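You operate a simulated robot arm through the tools that you are given. There is no shell and no other tool. Be economical: measure what you need, move in short steps, check, and stop when the job is done.

The job below is to be done with a simulated robot arm. You get a single attempt, and the scene is never put back.

JOB
The sink drains slowly: empty the strainer into the scrap tub and fit it back.
Fine: close the tub; the sink ends empty.

It is judged by the outcome, as a careful person would: the job done as asked, and still so three seconds after it is handed in. It fails if anything else is knocked over, pushed out of place, dropped, spilled or broken.

ROBOT AND FRAMES
A 7-joint arm with a two-finger parallel gripper, fixed in place. Base frame: the origin is at the foot of the arm, x ahead of it, y to its left, z up. Readings come in mm, degrees, newtons and seconds.
Its first joint turns from -115.0 to 115.0 degrees. Payload 3.91 kg.
The tool frame sits at the grasp point between the pads (the TCP): z along the fingers, y along the line on which they close. The tips reach 30 mm beyond it. The gripper opens to 110 mm. The fingers are 20 mm wide and 10 mm thick; the gripper's body (48 by 112 mm) begins 55 mm behind the TCP.
Orientation is that of the tool frame in the base frame, as a unit quaternion [w, x, y, z]. With the fingers straight down and closing along the base's y, the tool's x points along the base's -x, its y along +y and its z along -z.

CONTROLS
- The arm moves only by the tool servo_tool. Its argument "series" is one flat list of numbers, 7 for each row, row after row: the shift along the base's x, y, z in units of 50 mm (1.0 is 50 mm), then the turn, a rotation vector about the base's x, y, z in units of 5 degrees (1.0 is 5 degrees), then the opening in per cent of the stroke, from 0 (shut) to 100 (fully open). In form: [tx, ty, tz, rx, ry, rz, jaw, tx, ty, tz, rx, ry, rz, jaw, ...]. A call has 1 to 10 rows; each row shifts and turns the commanded pose from where the row before left it. A call with a number of a shift or a turn outside -1 to 1 is refused whole. A row lasts 0.2 s, in which the tool goes at most 50 mm and 8.6 degrees; a call with a longer step from one row to the next is refused whole, and so is a gripper value outside its range. A pose out of reach is approached as far as the arm can. The call stops where the force on the tool passes 40 N (or 10 N more than at its start, if that is more) or the arm is blocked; 0.2 s more then pass. The fingers move at their own pace (about 153 mm/s each) and stop on an object; they squeeze with about 28 N. The grip force told is the motor's: it shows also when the fingers shut on nothing. Time passes only in rows, and 0.2 s behind the last, so rows that do not move let the fingers close. The reply holds the time, the measured pose of the TCP, the force on the tool along the base axes, the opening and the grip force, in the units named above and with some noise, and new pictures: "views" is both (left out), scene, wrist or none.
- Cameras (640 x 400 px; columns grow to the right, rows downward): "scene" is fixed at [219.6, 499.1, 1562]; the picture's right is [-0.44, -0.90, 0.00], its down [-0.71, 0.35, -0.61] and it looks along [0.55, -0.27, -0.79] (base axes); focal length 286 px, centre (320, 200). "wrist" rides on the gripper at [-36, 0, -57] in the tool frame; the picture's right is [0.00, -1.00, 0.00], its down [0.97, 0.00, -0.24] and it looks along [0.24, 0.00, 0.97] (tool axes); focal length 218 px, centre (320, 200). There is no depth. A picture from a camera that has moved, and an enlarged one, comes with that camera's place and axes in the base frame and with its lens.
- move_column(by): slides the trunk up (or, below 0, down) by that many mm; the arm rides with it, the base frame stays. It gives what a move gives, with no picture.
- close_up(camera, box): a new picture of the part [left, top, right, bottom] of that camera's present view, enlarged. The clock stands still meanwhile.
- sign_off(): hands the job in; it is judged then, once.

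Work in short steps. Places have to be worked out from the pictures, the camera data and where the tool is seen: move nearer, look again, correct. Check each grasp and each placing, and mend what went wrong. You have 120 turns and 150 pictures in all, those below and enlarged ones among them. Open the gripper and draw the arm clear of the work before you hand the job in, unless the task says otherwise; then end with one line.

The tools are called after "Emit:" by a JSON object that holds its "api" and its "payload". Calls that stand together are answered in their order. servo_tool: Moves the arm, as the interface text tells. Its arguments: {"type":"object","properties":{"series":{"type":"array"},"views":{"type":"string","enum":["both","scene","wrist","none"]}},"required":["series"]} The other tools are called the same way: move_column (by) slides the trunk up or down; close_up (camera, box) takes an enlarged picture of a part of a camera's view; sign_off () hands the job in.

At the start:

```text
time_s: 0.0
ee_pos: [526.4, 174.0, 1256.3]
tcp_rot: [0.0, 0.001, 1.0, 0.0]
ft_force: [0.4, -0.1, -0.6]
grip_width: 109.7
finger_force: 0.0
trunk travel left (down, up): [-625.0, 365.0]
```

scene: 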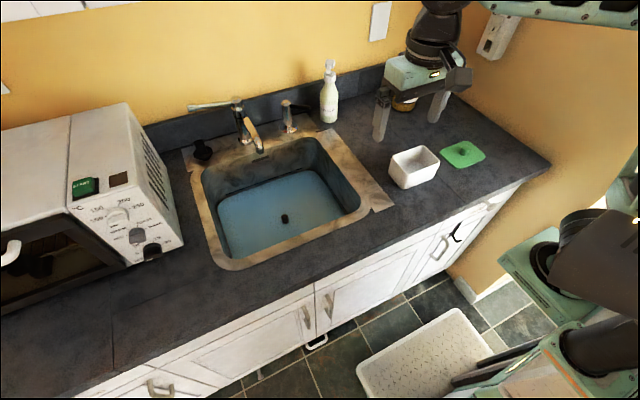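
wrist: 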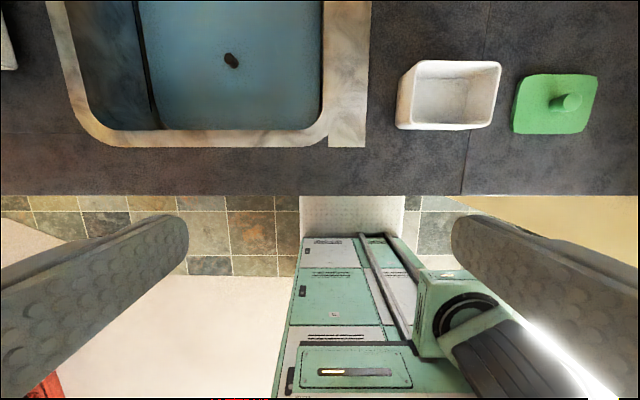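

The sink seems to hold water with a dark item in it (strainer knob). I look closer first.

Emit:
{"api": "close_up", "payload": {"camera": "scene", "box": [180, 80, 400, 280]}}

Emit:
{"api": "close_up", "payload": {"camera": "wrist", "box": [60, 0, 380, 200]}}

Emit:
{"api": "close_up", "payload": {"camera": "scene", "box": [340, 60, 520, 210]}}

```text
2.00 times, centred on (290, 180) of scene
camera zoom: at [219.6, 499.1, 1562.0], right [-0.44, -0.9, 0.0], down [-0.71, 0.35, -0.61], along [0.55, -0.27, -0.79], focal length 571 px, centre (380, 240)
```

zoom: 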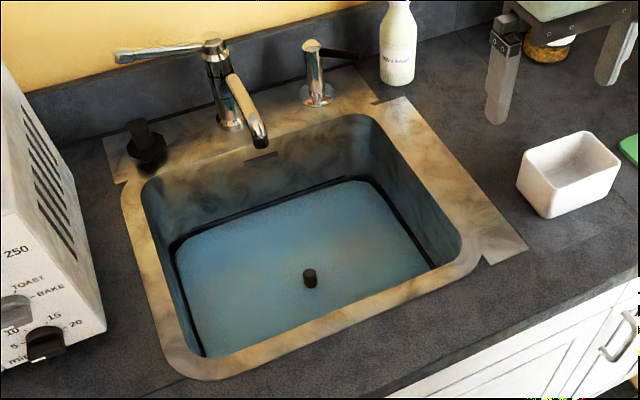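

```text
2.00 times, centred on (220, 100) of wrist
camera zoom: at [562.7, 173.2, 1313.8], right [0.0, -1.0, 0.0], down [-0.97, 0.0, 0.24], along [-0.24, 0.0, -0.97], focal length 436 px, centre (520, 400)
```

zoom: 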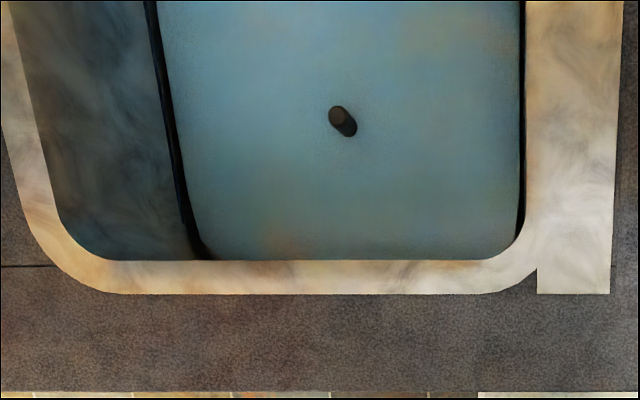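

```text
2.67 times, centred on (430, 135) of scene
camera zoom: at [219.6, 499.1, 1562.0], right [-0.44, -0.9, 0.0], down [-0.71, 0.35, -0.61], along [0.55, -0.27, -0.79], focal length 762 px, centre (27, 373)
```

zoom: 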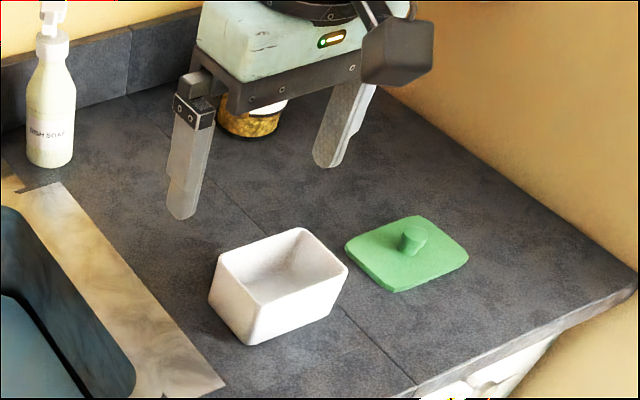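

Triangulating: counter ≈ z 910, lid ≈ (630,-218,920), tub rim ≈ z 980 near (630,0), strainer knob ≈ (746,368,775). I move above the sink, staying high, and look.

Emit:
{"api": "servo_tool", "payload": {"series": [0.63, 0.65, 0, 0, 0, 0, 100, 0.63, 0.65, 0, 0, 0, 0, 100, 0.63, 0.65, 0, 0, 0, 0, 100, 0.63, 0.65, 0, 0, 0, 0, 100, 0.63, 0.65, 0, 0, 0, 0, 100, 0.63, 0.65, 0, 0, 0, 0, 100]}}

```text
time_s: 1.4
ee_pos: [644.4, 295.9, 1255.8]
tcp_rot: [0.0, 0.0, 1.0, 0.0]
ft_force: [0.1, 0.2, 0.2]
grip_width: 110.1
finger_force: 0.1
out of reach, approached as far as the arm can: row 4, 5, 6
trunk travel left (down, up): [-625.0, 365.0]
camera wrist: at [680.4, 295.0, 1313.3], right [0.0, -1.0, 0.0], down [-0.97, 0.0, 0.24], along [-0.24, 0.0, -0.97], focal length 218 px, centre (320, 200)
```

scene: 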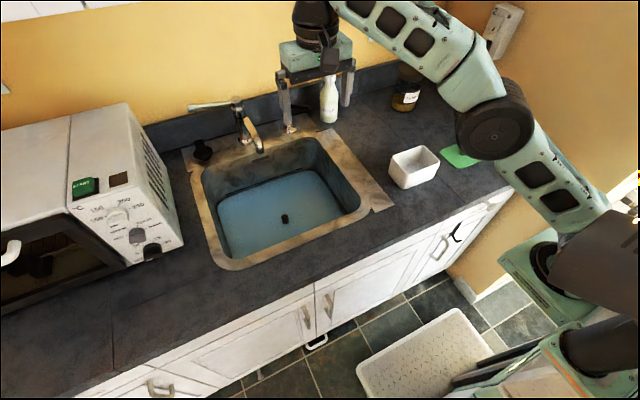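
wrist: 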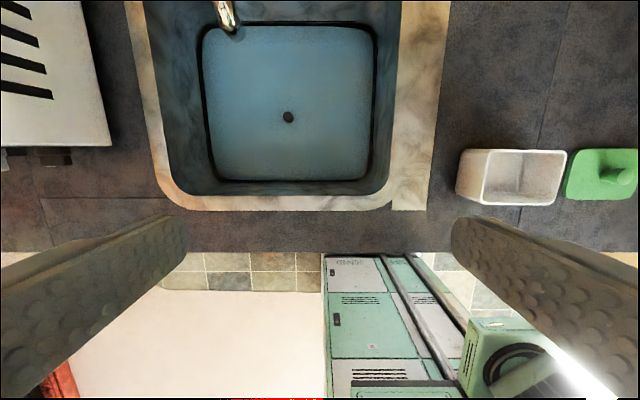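

The knob again computes to (746,369,~775). Reach at this height is the limit, so I raise the trunk so the arm can work lower relative to its shoulder.

Emit:
{"api": "move_column", "payload": {"by": 150}}

Emit:
{"api": "servo_tool", "payload": {"series": [0, 0, -1, 0, 0, 0, 100, 0, 0, -1, 0, 0, 0, 100, 0, 0, -1, 0, 0, 0, 100, 0, 0, -1, 0, 0, 0, 100, 0, 0, -1, 0, 0, 0, 100], "views": "none"}}

```text
time_s: 3.1
ee_pos: [645.4, 297.3, 1405.4]
tcp_rot: [-0.001, 0.001, 1.0, 0.0]
ft_force: [-0.4, 0.4, -0.6]
grip_width: 110.0
finger_force: 0.1
trunk travel left (down, up): [-775.0, 215.0]
```

```text
time_s: 4.3
ee_pos: [642.5, 297.8, 1155.6]
tcp_rot: [0.0, 0.001, 1.0, 0.001]
ft_force: [-0.2, -0.2, 0.8]
grip_width: 110.1
finger_force: 0.0
trunk travel left (down, up): [-775.0, 215.0]
```

Now at z 1155; shift toward above the knob and look.

Emit:
{"api": "servo_tool", "payload": {"series": [0.48, 0.48, -0.2, 0, 0, 0, 100, 0.48, 0.48, -0.2, 0, 0, 0, 100, 0.48, 0.48, -0.2, 0, 0, 0, 100]}}

```text
time_s: 5.2
ee_pos: [716.2, 368.7, 1125.3]
tcp_rot: [0.0, 0.0, 1.0, 0.0]
ft_force: [-0.5, -0.5, 1.5]
grip_width: 110.0
finger_force: 0.0
trunk travel left (down, up): [-775.0, 215.0]
camera wrist: at [752.0, 366.5, 1183.3], right [0.0, -1.0, 0.0], down [-0.97, 0.0, 0.24], along [-0.24, 0.0, -0.97], focal length 218 px, centre (320, 200)
```

scene: 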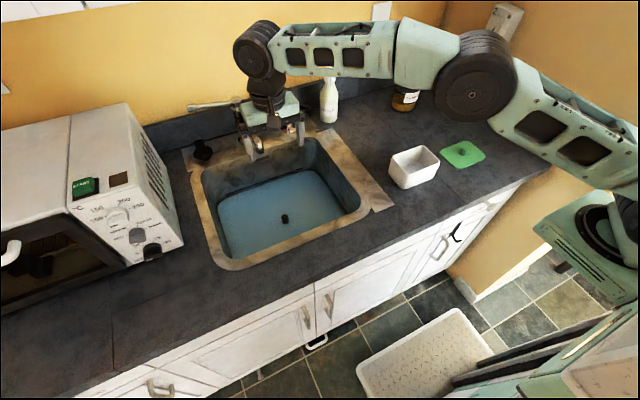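
wrist: 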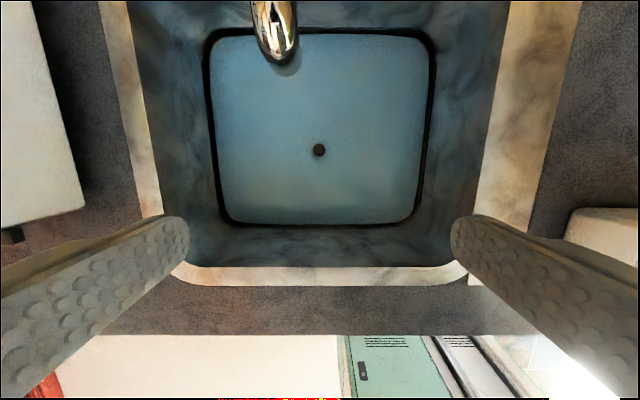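

Spout tip is around (803,390,1040), close to where the wrist would pass, so I tilt the tool 20° (wrist leaning back toward the base) while descending to just above the knob.

Emit:
{"api": "servo_tool", "payload": {"series": [0, 0, -0.3, 0, -1, 0, 100, 0, 0, -0.3, 0, -1, 0, 100, 0, 0, -0.8, 0, -1, 0, 100, 0.1, 0, -0.85, 0, -1, 0, 100, 0.2, 0, -0.85, 0, 0, 0, 100, 0.2, 0, -0.85, 0, 0, 0, 80, 0, 0, -0.8, 0, 0, 0, 60]}}

```text
time_s: 6.8
ee_pos: [742.2, 367.1, 886.7]
tcp_rot: [0.175, 0.001, 0.985, 0.0]
ft_force: [0.9, 0.4, 0.2]
grip_width: 66.3
finger_force: 0.1
trunk travel left (down, up): [-775.0, 215.0]
camera wrist: at [755.4, 366.0, 953.2], right [0.0, -1.0, 0.0], down [-0.99, 0.0, -0.11], along [0.11, 0.0, -0.99], focal length 218 px, centre (320, 200)
```

scene: 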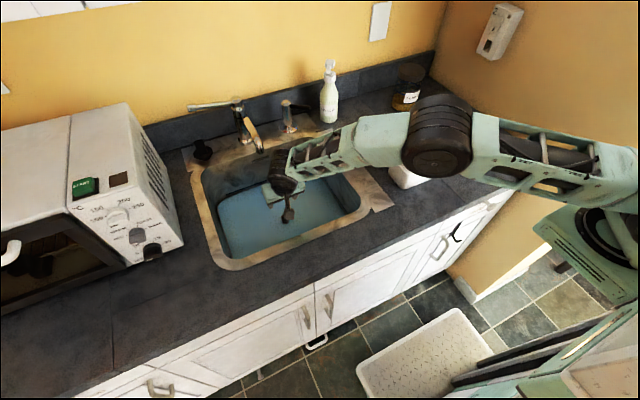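
wrist: 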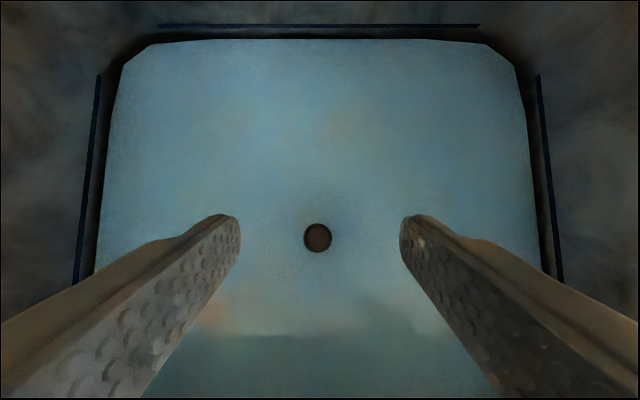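

Knob is at (744.5,368.5). I descend to tip level near the knob top and look again.

Emit:
{"api": "servo_tool", "payload": {"series": [0.02, 0.01, -0.7, 0, 0, 0, 60, 0.02, 0.01, -0.7, 0, 0, 0, 60, 0.02, 0.01, -0.4, 0, 0, 0, 60]}}

Emit:
{"api": "close_up", "payload": {"camera": "wrist", "box": [220, 160, 420, 285]}}

Emit:
{"api": "close_up", "payload": {"camera": "scene", "box": [240, 150, 340, 250]}}

```text
time_s: 7.5
ee_pos: [745.5, 370.4, 798.3]
tcp_rot: [0.174, 0.001, 0.985, 0.001]
ft_force: [-0.3, -0.7, -0.1]
grip_width: 66.2
finger_force: 0.0
trunk travel left (down, up): [-775.0, 215.0]
camera wrist: at [759.4, 368.6, 865.1], right [0.0, -1.0, 0.0], down [-0.99, 0.0, -0.11], along [0.11, 0.0, -0.99], focal length 218 px, centre (320, 200)
```

scene: 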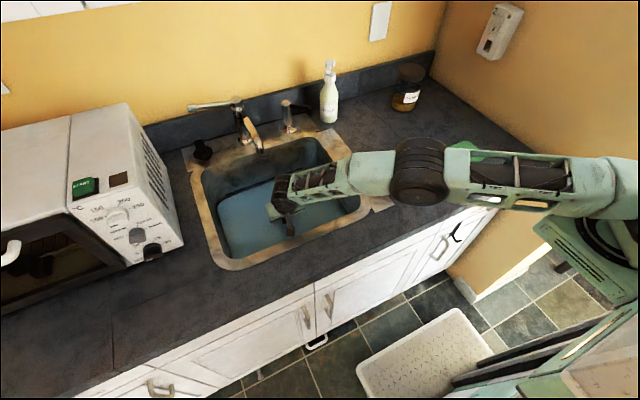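
wrist: 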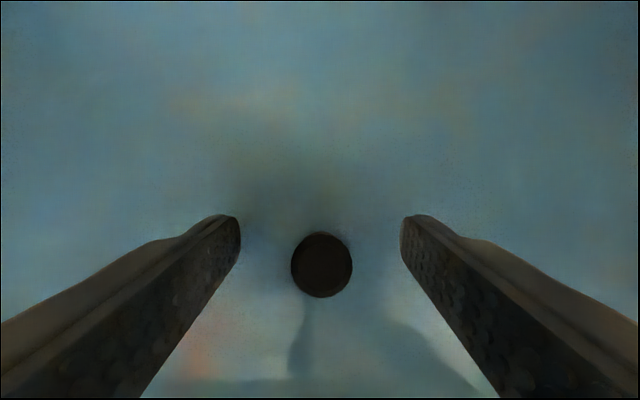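

```text
3.20 times, centred on (320, 222) of wrist
camera zoom: at [759.4, 368.6, 865.1], right [0.0, -1.0, 0.0], down [-0.99, 0.0, -0.11], along [0.11, 0.0, -0.99], focal length 698 px, centre (320, 128)
```

zoom: 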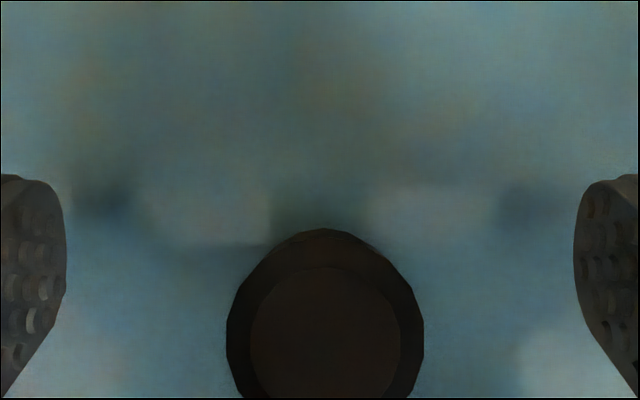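

```text
4.00 times, centred on (290, 200) of scene
camera zoom: at [219.6, 499.1, 1562.0], right [-0.44, -0.9, 0.0], down [-0.71, 0.35, -0.61], along [0.55, -0.27, -0.79], focal length 1143 px, centre (440, 200)
```

zoom: 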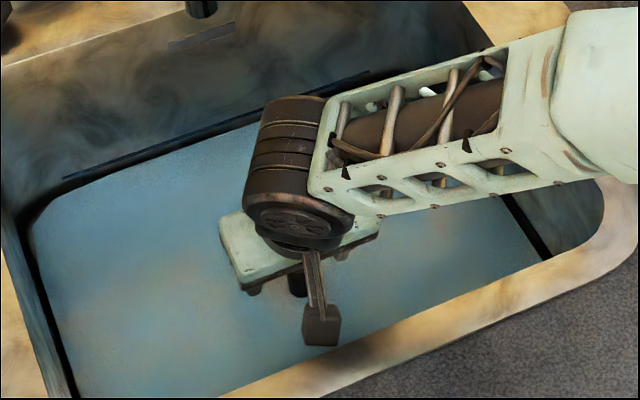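

Knob top appears near z ≈ 790, about 21 mm wide, centred between the fingers. I lower 14 mm and close.

Emit:
{"api": "servo_tool", "payload": {"series": [0, -0.03, -0.28, 0, 0, 0, 60, 0, 0, 0, 0, 0, 0, 10, 0, 0, 0, 0, 0, 0, 0, 0, 0, 0, 0, 0, 0, 0], "views": "wrist"}}

```text
time_s: 8.6
ee_pos: [745.8, 369.0, 785.2]
tcp_rot: [0.174, 0.0, 0.985, 0.0]
ft_force: [-1.5, -1.6, 2.8]
grip_width: 20.6
finger_force: 28.5
trunk travel left (down, up): [-775.0, 215.0]
camera wrist: at [759.5, 367.4, 851.8], right [0.0, -1.0, 0.0], down [-0.99, 0.0, -0.11], along [0.11, 0.0, -0.99], focal length 218 px, centre (320, 200)
```

wrist: 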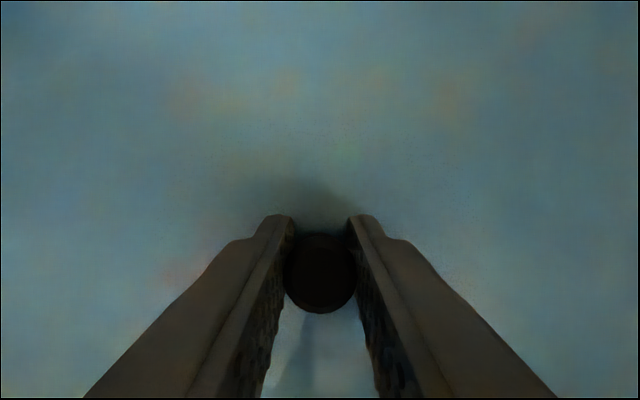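

Gripped at 20.6 mm; reference grasp pose (745.8, 369, 785.2). I lift slowly and straight.

Emit:
{"api": "servo_tool", "payload": {"series": [0, 0, 0.3, 0, 0, 0, 0, 0, 0, 0.3, 0, 0, 0, 0, 0, 0, 0.4, 0, 0, 0, 0, 0, 0, 0.4, 0, 0, 0, 0]}}

Emit:
{"api": "close_up", "payload": {"camera": "scene", "box": [200, 120, 360, 260]}}

```text
time_s: 9.6
ee_pos: [744.1, 368.8, 855.2]
tcp_rot: [0.173, 0.0, 0.985, 0.0]
ft_force: [-0.1, -0.2, 0.0]
grip_width: 20.9
finger_force: 28.6
trunk travel left (down, up): [-775.0, 215.0]
camera wrist: at [758.7, 367.0, 922.1], right [0.0, -1.0, 0.0], down [-0.99, 0.0, -0.11], along [0.11, 0.0, -0.99], focal length 218 px, centre (320, 200)
```

scene: 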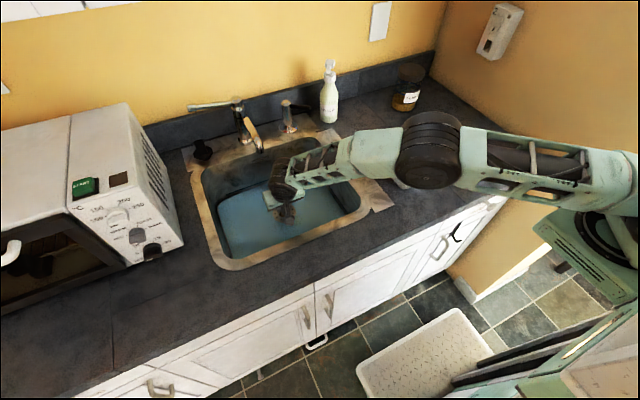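
wrist: 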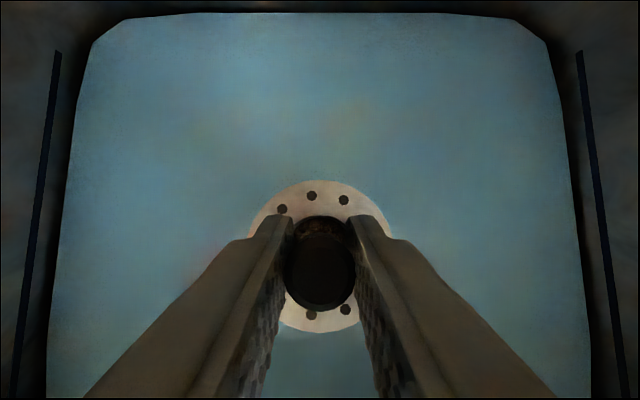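

```text
2.86 times, centred on (280, 190) of scene
camera zoom: at [219.6, 499.1, 1562.0], right [-0.44, -0.9, 0.0], down [-0.71, 0.35, -0.61], along [0.55, -0.27, -0.79], focal length 816 px, centre (434, 229)
```

zoom: 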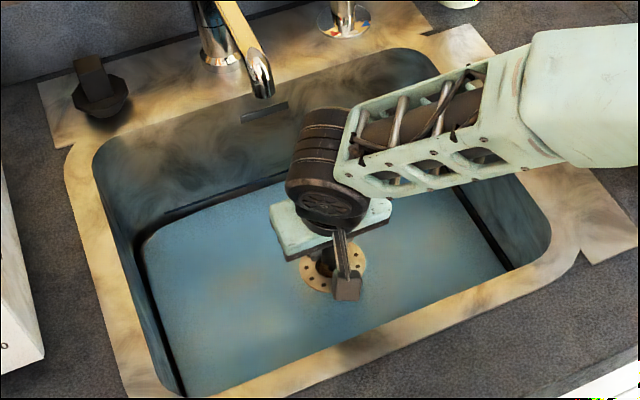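

The strainer came up: a perforated disc, ~68 mm wide, with scraps around the stem. I move away from the spout and up gently and check.

Emit:
{"api": "servo_tool", "payload": {"series": [-0.2, -0.4, 0.5, 0, 0, 0, 0, -0.2, -0.5, 0.6, 0, 0, 0, 0, -0.2, -0.5, 0.6, 0, 0, 0, 0, -0.1, -0.2, 0.6, 0, 0, 0, 0, 0, 0, 0.5, 0, 0, 0, 0]}}

Emit:
{"api": "close_up", "payload": {"camera": "scene", "box": [220, 80, 380, 240]}}

Emit:
{"api": "close_up", "payload": {"camera": "wrist", "box": [220, 150, 420, 350]}}

```text
time_s: 10.8
ee_pos: [709.4, 288.3, 996.3]
tcp_rot: [0.174, 0.0, 0.985, -0.001]
ft_force: [0.9, -0.8, -1.3]
grip_width: 20.9
finger_force: 27.6
trunk travel left (down, up): [-775.0, 215.0]
camera wrist: at [723.5, 285.7, 1062.3], right [0.0, -1.0, 0.0], down [-0.99, 0.0, -0.11], along [0.11, 0.0, -0.99], focal length 218 px, centre (320, 200)
```

scene: 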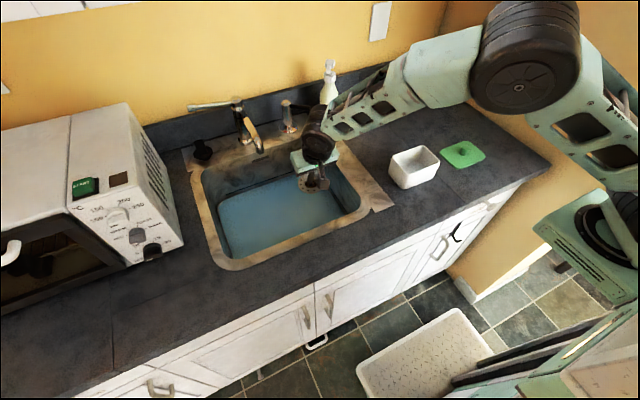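
wrist: 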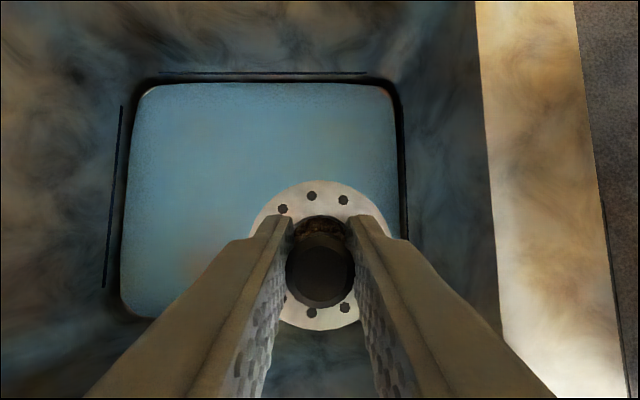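

```text
2.50 times, centred on (300, 160) of scene
camera zoom: at [219.6, 499.1, 1562.0], right [-0.44, -0.9, 0.0], down [-0.71, 0.35, -0.61], along [0.55, -0.27, -0.79], focal length 714 px, centre (370, 300)
```

zoom: 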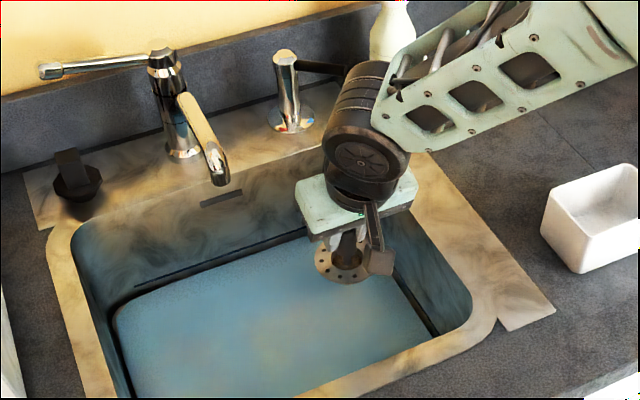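

```text
2.00 times, centred on (320, 250) of wrist
camera zoom: at [723.5, 285.7, 1062.3], right [0.0, -1.0, 0.0], down [-0.99, 0.0, -0.11], along [0.11, 0.0, -0.99], focal length 436 px, centre (320, 100)
```

zoom: 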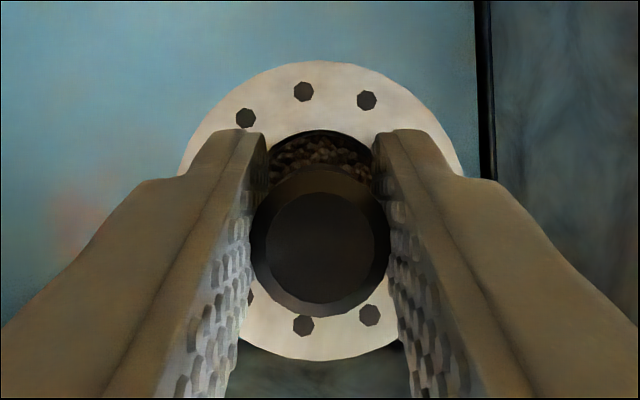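

The basket's well holds brown granules, so it must be tipped beyond 90° over the tub. Plan: yaw the tool +90° (so the fingers close along x), go above the tub (centre ≈ (636,-13), rim z≈980), then tip toward -y with the wrist over the sink side.

Emit:
{"api": "servo_tool", "payload": {"series": [-0.1, 0, 0.3, 0, 0, 1, 0, -0.1, 0, 0.3, 0, 0, 1, 0, -0.1, 0, 0.3, 0, 0, 1, 0, -0.1, 0, 0.3, 0, 0, 1, 0, -0.1, 0, 0.3, 0, 0, 1, 0, -0.1, 0, 0.3, 0, 0, 1, 0, -0.1, 0, 0.3, 0, 0, 1, 0, -0.1, 0, 0.2, 0, 0, 1, 0, -0.1, 0, 0, 0, 0, 1, 0], "views": "none"}}

Emit:
{"api": "servo_tool", "payload": {"series": [-0.1, 0, 0, 0, 0, 1, 0, -0.1, 0, 0, 0, 0, 1, 0, -0.1, 0, 0, 0, 0, 1, 0, -0.1, 0, 0, 0, 0, 1, 0, -0.1, 0, 0, 0, 0, 1, 0, 0, 0, 0, 0, 0, 1, 0, 0, 0, 0, 0, 0, 1, 0, 0, 0, 0, 0, 0, 1, 0, 0, 0, 0, 0, 0, 1, 0]}}

```text
time_s: 12.8
ee_pos: [664.9, 288.3, 1108.9]
tcp_rot: [0.16, -0.377, 0.91, 0.067]
ft_force: [0.4, -0.2, 0.2]
grip_width: 20.8
finger_force: 28.2
trunk travel left (down, up): [-775.0, 215.0]
```

```text
time_s: 14.8
ee_pos: [639.9, 288.0, 1109.0]
tcp_rot: [-0.123, 0.697, -0.696, -0.123]
ft_force: [-0.3, 0.2, -0.8]
grip_width: 20.9
finger_force: 27.7
trunk travel left (down, up): [-775.0, 215.0]
camera wrist: at [639.6, 300.8, 1176.0], right [1.0, 0.0, 0.0], down [0.0, -0.99, -0.11], along [0.0, 0.11, -0.99], focal length 218 px, centre (320, 200)
```

scene: 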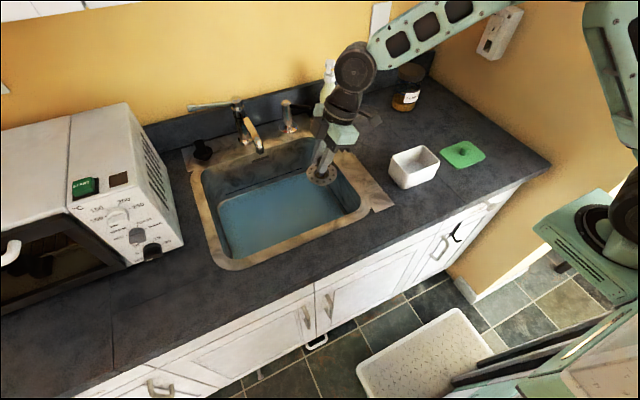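
wrist: 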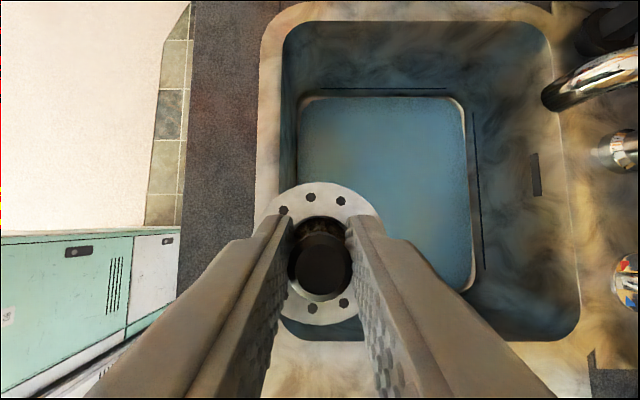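

Yaw done, strainer level. I move to over the tub (TCP y≈32).

Emit:
{"api": "servo_tool", "payload": {"series": [0, -0.85, 0, 0, 0, 0, 0, 0, -0.85, 0, 0, 0, 0, 0, 0, -0.85, 0, 0, 0, 0, 0, 0, -0.85, 0, 0, 0, 0, 0, 0, -0.85, 0, 0, 0, 0, 0, -0.05, -0.85, 0, 0, 0, 0, 0]}}

Emit:
{"api": "close_up", "payload": {"camera": "scene", "box": [340, 80, 500, 220]}}

```text
time_s: 16.1
ee_pos: [637.0, 32.8, 1108.3]
tcp_rot: [-0.122, 0.697, -0.696, -0.124]
ft_force: [-0.2, 1.0, -0.1]
grip_width: 20.6
finger_force: 28.1
trunk travel left (down, up): [-775.0, 215.0]
camera wrist: at [636.3, 45.2, 1174.5], right [1.0, 0.0, 0.0], down [0.0, -0.99, -0.11], along [0.0, 0.11, -0.99], focal length 218 px, centre (320, 200)
```

scene: 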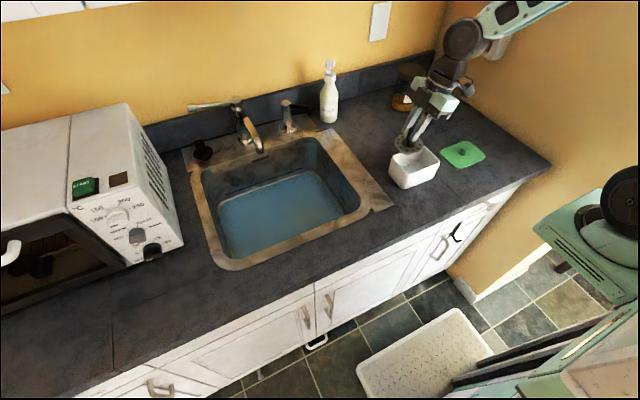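
wrist: 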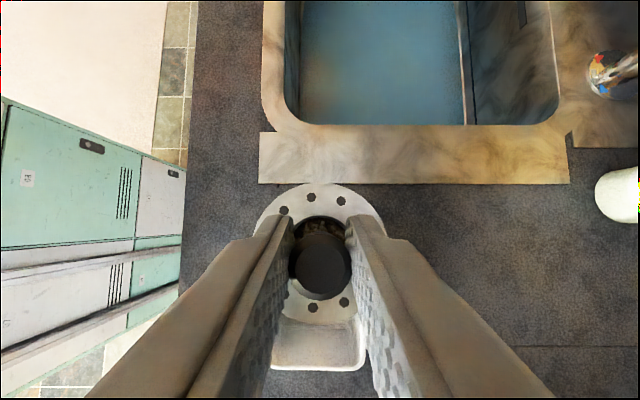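

```text
2.86 times, centred on (420, 150) of scene
camera zoom: at [219.6, 499.1, 1562.0], right [-0.44, -0.9, 0.0], down [-0.71, 0.35, -0.61], along [0.55, -0.27, -0.79], focal length 816 px, centre (34, 343)
```

zoom: 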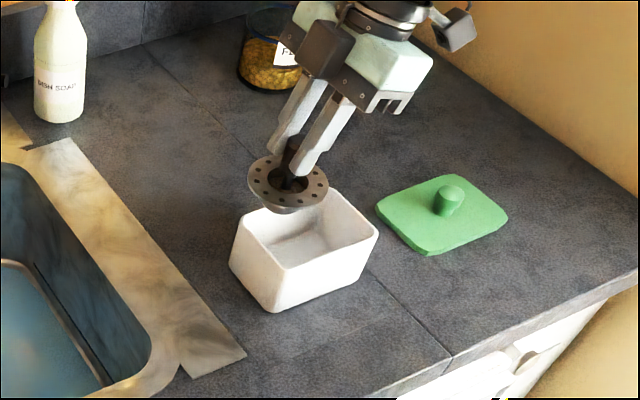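

Tub confirmed: x 596–675, y -73–47, rim ≈980. I shift a bit to -y and tilt the first 45° while lowering slightly.

Emit:
{"api": "servo_tool", "payload": {"series": [0, -0.25, 0, -1, 0, 0, 0, 0, -0.25, 0, -1, 0, 0, 0, 0, 0, 0, -1, 0, 0, 0, 0, 0, -0.1, -1, 0, 0, 0, 0, 0, -0.1, -1, 0, 0, 0, 0, 0, -0.1, -1, 0, 0, 0, 0, 0, -0.1, -1, 0, 0, 0, 0, 0, -0.1, -1, 0, 0, 0, 0, 0, -0.1, -1, 0, 0, 0]}}

Emit:
{"api": "close_up", "payload": {"camera": "scene", "box": [340, 60, 520, 220]}}

```text
time_s: 18.1
ee_pos: [635.6, 8.3, 1079.8]
tcp_rot: [-0.153, -0.69, 0.691, -0.153]
ft_force: [0.1, 0.2, -1.0]
grip_width: 20.5
finger_force: 27.8
trunk travel left (down, up): [-775.0, 215.0]
camera wrist: at [636.9, 63.3, 1116.3], right [1.0, 0.0, 0.0], down [0.0, -0.78, 0.63], along [0.0, -0.63, -0.78], focal length 218 px, centre (320, 200)
```

scene: 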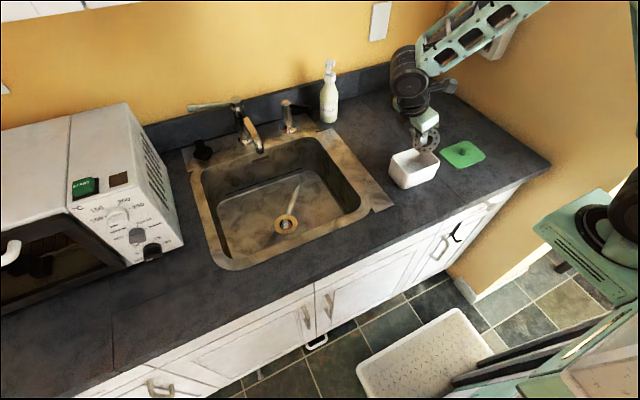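
wrist: 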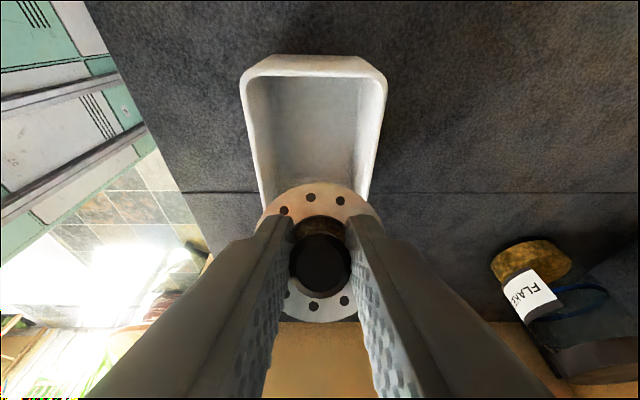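

```text
2.50 times, centred on (430, 140) of scene
camera zoom: at [219.6, 499.1, 1562.0], right [-0.44, -0.9, 0.0], down [-0.71, 0.35, -0.61], along [0.55, -0.27, -0.79], focal length 714 px, centre (45, 350)
```

zoom: 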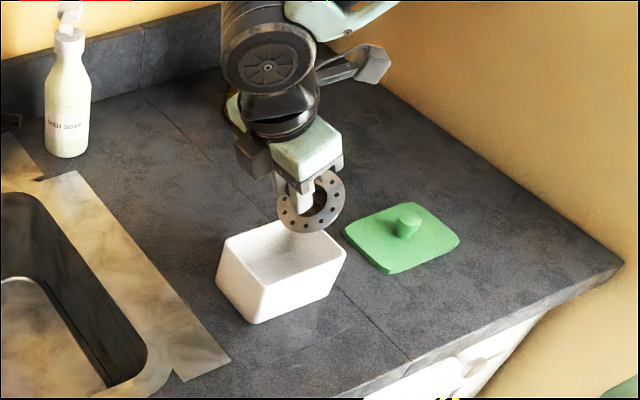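

The sink has drained. Tilt continues well; another 45°.

Emit:
{"api": "servo_tool", "payload": {"series": [0, 0, 0, -1, 0, 0, 0, 0, 0, 0, -1, 0, 0, 0, 0, 0, 0, -1, 0, 0, 0, 0, 0.05, 0, -1, 0, 0, 0, 0, 0.05, 0, -1, 0, 0, 0, 0, 0.05, 0, -1, 0, 0, 0, 0, 0.05, 0, -1, 0, 0, 0, 0, 0.05, 0, -1, 0, 0, 0, 0, 0, 0, -1, 0, 0, 0]}}

Emit:
{"api": "close_up", "payload": {"camera": "scene", "box": [340, 60, 520, 220]}}

```text
time_s: 20.1
ee_pos: [637.8, 20.2, 1079.4]
tcp_rot: [0.406, 0.579, -0.579, 0.406]
ft_force: [0.7, -0.2, 0.1]
grip_width: 20.5
finger_force: 27.5
trunk travel left (down, up): [-775.0, 215.0]
camera wrist: at [636.9, 84.8, 1065.8], right [1.0, 0.0, 0.0], down [0.0, -0.1, 0.99], along [0.0, -0.99, -0.1], focal length 218 px, centre (320, 200)
```

scene: 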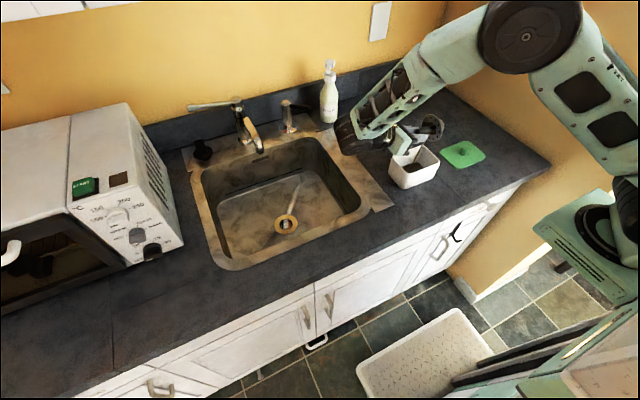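
wrist: 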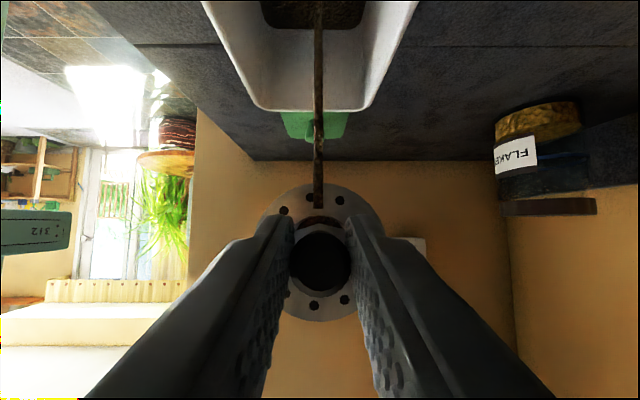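

```text
2.50 times, centred on (430, 140) of scene
camera zoom: at [219.6, 499.1, 1562.0], right [-0.44, -0.9, 0.0], down [-0.71, 0.35, -0.61], along [0.55, -0.27, -0.79], focal length 714 px, centre (45, 350)
```

zoom: 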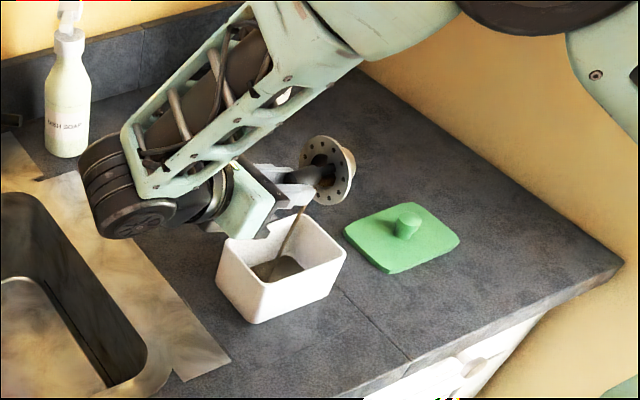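

The scraps are pouring into the tub as a stream. I tilt a further 20° and hold to let it empty.

Emit:
{"api": "servo_tool", "payload": {"series": [0, 0, 0, 0, 0, 0, 0, 0, 0, 0, 0, 0, 0, 0, 0, 0, 0, -1, 0, 0, 0, 0, 0, 0, -1, 0, 0, 0, 0, 0, 0, -1, 0, 0, 0, 0, 0, 0, -1, 0, 0, 0, 0, 0, 0, 0, 0, 0, 0, 0, 0, 0, 0, 0, 0, 0]}}

Emit:
{"api": "close_up", "payload": {"camera": "scene", "box": [340, 60, 520, 220]}}

Emit:
{"api": "close_up", "payload": {"camera": "wrist", "box": [220, 130, 420, 330]}}

```text
time_s: 21.9
ee_pos: [637.5, 20.4, 1080.8]
tcp_rot: [0.5, 0.5, -0.5, 0.5]
ft_force: [1.4, -0.7, -1.1]
grip_width: 20.3
finger_force: 27.7
trunk travel left (down, up): [-775.0, 215.0]
camera wrist: at [636.9, 76.0, 1044.3], right [1.0, 0.0, 0.0], down [0.0, 0.24, 0.97], along [0.0, -0.97, 0.24], focal length 218 px, centre (320, 200)
```

scene: 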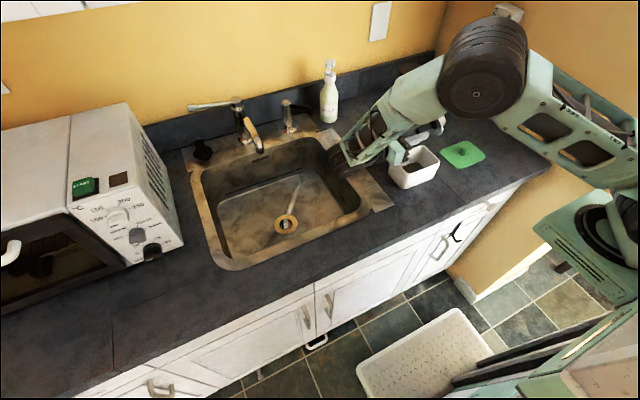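
wrist: 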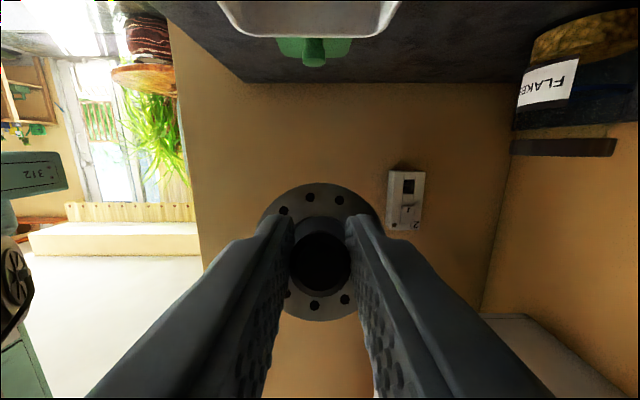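

```text
2.50 times, centred on (430, 140) of scene
camera zoom: at [219.6, 499.1, 1562.0], right [-0.44, -0.9, 0.0], down [-0.71, 0.35, -0.61], along [0.55, -0.27, -0.79], focal length 714 px, centre (45, 350)
```

zoom: 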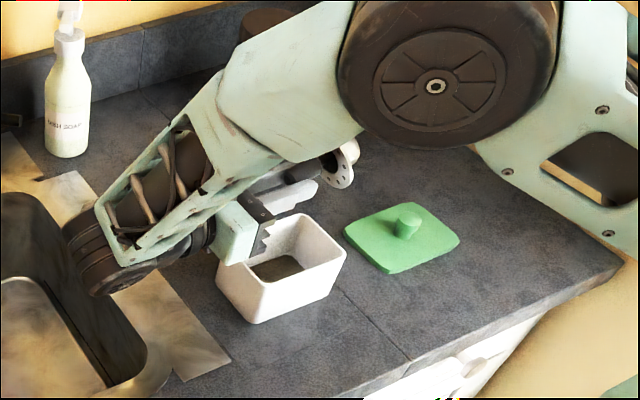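

```text
2.00 times, centred on (320, 230) of wrist
camera zoom: at [636.9, 76.0, 1044.3], right [1.0, 0.0, 0.0], down [0.0, 0.24, 0.97], along [0.0, -0.97, 0.24], focal length 436 px, centre (320, 140)
```

zoom: 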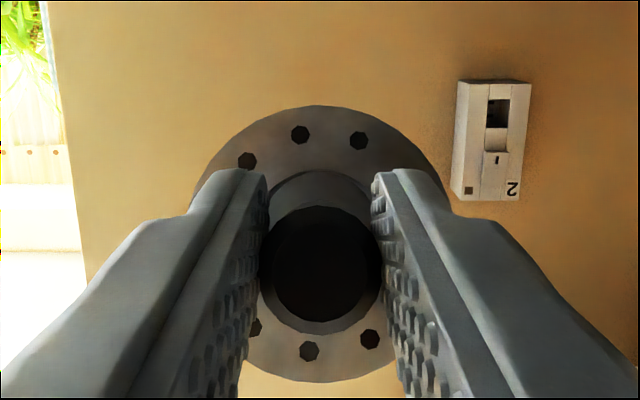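

The well is clean and the scraps are in the tub. I reverse the tilt, rising a little, to level the strainer again.

Emit:
{"api": "servo_tool", "payload": {"series": [0, 0, 0.1, 1, 0, 0, 0, 0, 0, 0.1, 1, 0, 0, 0, 0, 0, 0.1, 1, 0, 0, 0, 0, 0, 0.1, 1, 0, 0, 0, 0, 0, 0.1, 1, 0, 0, 0, 0, 0, 0.1, 1, 0, 0, 0, 0, 0, 0, 1, 0, 0, 0, 0, 0, 0, 1, 0, 0, 0, 0, 0, 0, 1, 0, 0, 0, 0, 0, 0, 1, 0, 0, 0], "views": "none"}}

Emit:
{"api": "servo_tool", "payload": {"series": [0, 0, 0, 1, 0, 0, 0, 0, 0, 0, 1, 0, 0, 0, 0, 0, 0, 1, 0, 0, 0, 0, 0, 0, 1, 0, 0, 0, 0, 0.5, 0, 1, 0, 0, 0, 0, 0.5, 0, 1, 0, 0, 0, 0, 0.5, 0, 1, 0, 0, 0, 0, 0.5, 0, 1, 0, 0, 0, 0, 0.5, 0, 1, 0, 0, 0, 0, 0.5, 0, 1, 0, 0, 0], "views": "none"}}

Emit:
{"api": "servo_tool", "payload": {"series": [0, 0.5, 0, 1, 0, 0, 0, 0, 0.8, 0, 1, 0, 0, 0, 0, 0.8, 0, 0, 0, 0, 0, 0.1, 0.7, 0, 0, 0, 0, 0]}}

```text
time_s: 24.1
ee_pos: [637.7, 23.0, 1109.1]
tcp_rot: [-0.242, -0.664, 0.665, -0.24]
ft_force: [0.3, 0.4, -1.3]
grip_width: 20.4
finger_force: 28.1
trunk travel left (down, up): [-775.0, 215.0]
```

```text
time_s: 26.4
ee_pos: [637.7, 169.8, 1110.1]
tcp_rot: [0.062, -0.704, 0.704, 0.062]
ft_force: [0.6, 0.2, 0.4]
grip_width: 20.5
finger_force: 27.9
trunk travel left (down, up): [-775.0, 215.0]
```

```text
time_s: 27.4
ee_pos: [643.3, 310.2, 1110.6]
tcp_rot: [0.123, -0.696, 0.697, 0.123]
ft_force: [-0.7, 0.2, -0.5]
grip_width: 20.3
finger_force: 28.0
trunk travel left (down, up): [-775.0, 215.0]
camera wrist: at [642.0, 322.0, 1176.7], right [1.0, 0.0, 0.0], down [0.0, -0.99, -0.11], along [0.0, 0.11, -0.99], focal length 218 px, centre (320, 200)
```

scene: 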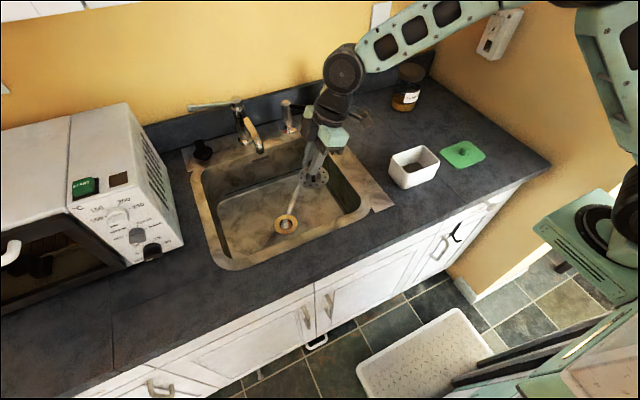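
wrist: 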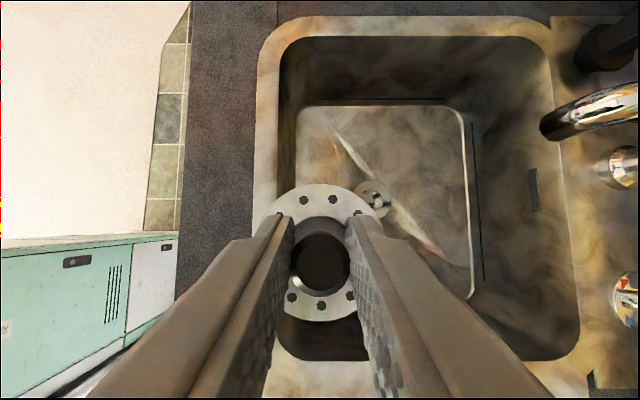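

Strainer level again. There's a streak on the sink floor — I examine whether it's an object.

Emit:
{"api": "close_up", "payload": {"camera": "wrist", "box": [290, 90, 490, 290]}}

Emit:
{"api": "close_up", "payload": {"camera": "scene", "box": [230, 150, 350, 260]}}

```text
2.00 times, centred on (390, 190) of wrist
camera zoom: at [642.0, 322.0, 1176.7], right [1.0, 0.0, 0.0], down [0.0, -0.99, -0.11], along [0.0, 0.11, -0.99], focal length 436 px, centre (180, 220)
```

zoom: 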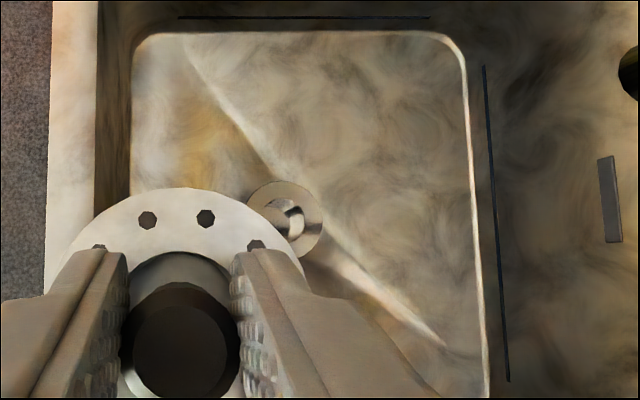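

```text
3.64 times, centred on (290, 205) of scene
camera zoom: at [219.6, 499.1, 1562.0], right [-0.44, -0.9, 0.0], down [-0.71, 0.35, -0.61], along [0.55, -0.27, -0.79], focal length 1039 px, centre (429, 182)
```

zoom: 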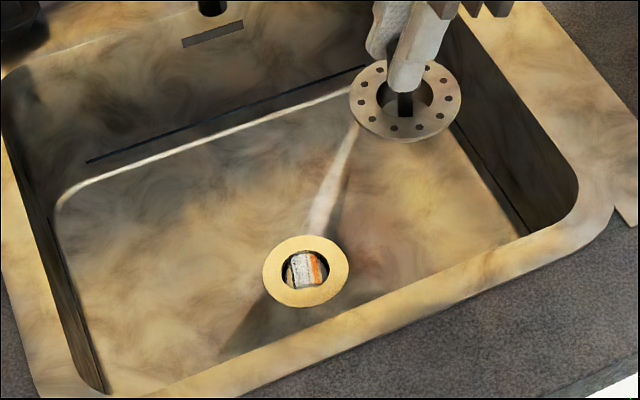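

Those are only reflections on the floor's slopes; the sink is empty. I yaw the tool back -90°, then look into the drain.

Emit:
{"api": "servo_tool", "payload": {"series": [0, 0, 0, 0, 0, -1, 0, 0, 0, 0, 0, 0, -1, 0, 0, 0, 0, 0, 0, -1, 0, 0, 0, 0, 0, 0, -1, 0, 0, 0, 0, 0, 0, -1, 0, 0, 0, 0, 0, 0, -1, 0, 0, 0, 0, 0, 0, -1, 0, 0, 0, 0, 0, 0, -1, 0, 0, 0, 0, 0, 0, -1, 0], "views": "none"}}

Emit:
{"api": "servo_tool", "payload": {"series": [0, 0, 0, 0, 0, -1, 0, 0, 0, 0, 0, 0, -1, 0, 0, 0, 0, 0, 0, -1, 0, 0, 0, 0, 0, 0, -1, 0, 0, 0, 0, 0, 0, -1, 0, 0, 0, -0.3, 0, 0, -1, 0, 0, 0, -0.5, 0, 0, -1, 0, 0, 0, -0.5, 0, 0, -1, 0, 0, 0, -0.5, 0, 0, -1, 0]}}

Emit:
{"api": "close_up", "payload": {"camera": "wrist", "box": [160, 50, 360, 250]}}

```text
time_s: 29.4
ee_pos: [641.4, 309.9, 1109.5]
tcp_rot: [0.16, -0.375, 0.91, 0.066]
ft_force: [1.2, 0.2, -0.1]
grip_width: 20.0
finger_force: 28.2
trunk travel left (down, up): [-775.0, 215.0]
```

```text
time_s: 31.4
ee_pos: [642.1, 311.1, 1020.6]
tcp_rot: [0.174, 0.001, 0.985, 0.001]
ft_force: [-0.2, -0.1, -0.4]
grip_width: 20.2
finger_force: 27.5
trunk travel left (down, up): [-775.0, 215.0]
camera wrist: at [656.4, 308.7, 1086.7], right [0.0, -1.0, 0.0], down [-0.99, 0.0, -0.11], along [0.11, 0.0, -0.99], focal length 218 px, centre (320, 200)
```

scene: 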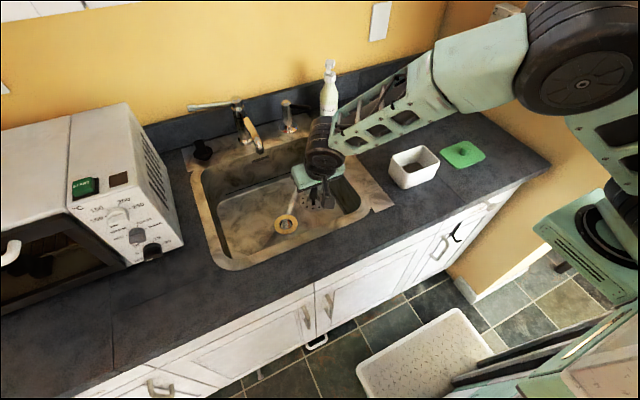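
wrist: 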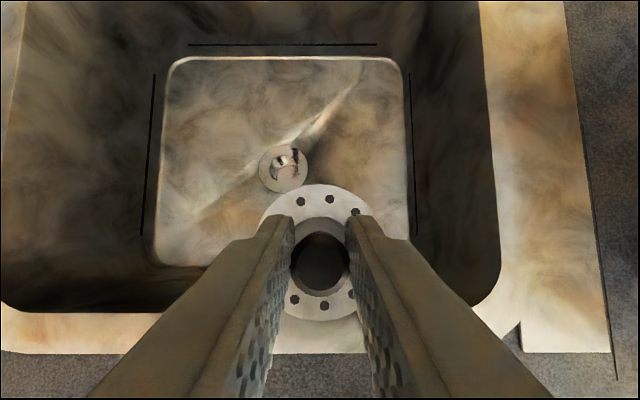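

```text
2.00 times, centred on (260, 150) of wrist
camera zoom: at [656.4, 308.7, 1086.7], right [0.0, -1.0, 0.0], down [-0.99, 0.0, -0.11], along [0.11, 0.0, -0.99], focal length 436 px, centre (440, 300)
```

zoom: 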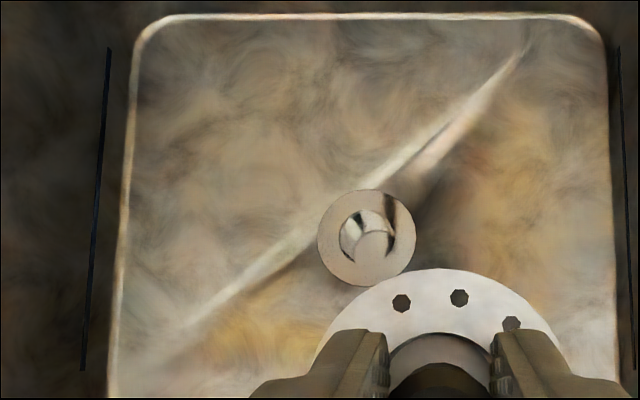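

The drain is clear at ≈(746,370). I check whether the strainer slipped in the grip.

Emit:
{"api": "close_up", "payload": {"camera": "wrist", "box": [220, 150, 420, 350]}}

Emit:
{"api": "close_up", "payload": {"camera": "scene", "box": [270, 130, 370, 230]}}

```text
2.00 times, centred on (320, 250) of wrist
camera zoom: at [656.4, 308.7, 1086.7], right [0.0, -1.0, 0.0], down [-0.99, 0.0, -0.11], along [0.11, 0.0, -0.99], focal length 436 px, centre (320, 100)
```

zoom: 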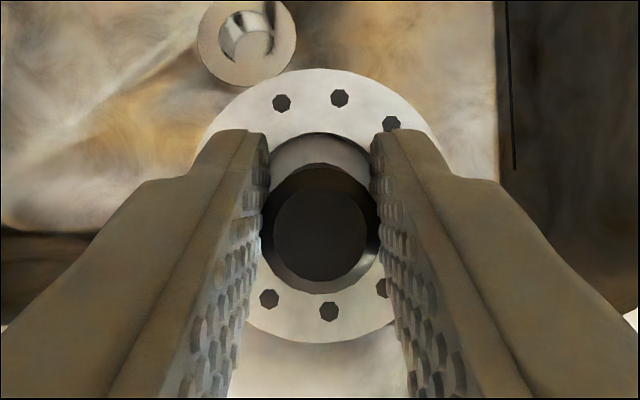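

```text
4.00 times, centred on (320, 180) of scene
camera zoom: at [219.6, 499.1, 1562.0], right [-0.44, -0.9, 0.0], down [-0.71, 0.35, -0.61], along [0.55, -0.27, -0.79], focal length 1143 px, centre (320, 280)
```

zoom: 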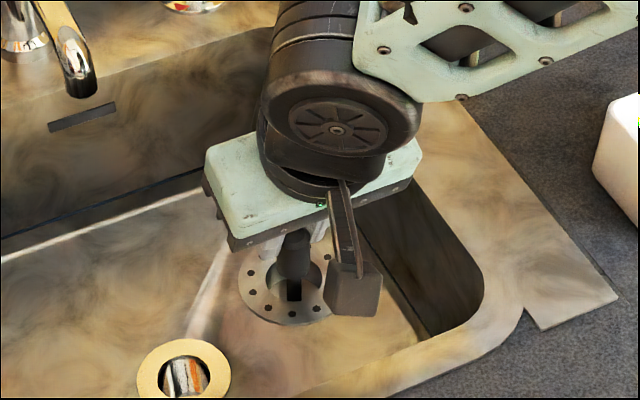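

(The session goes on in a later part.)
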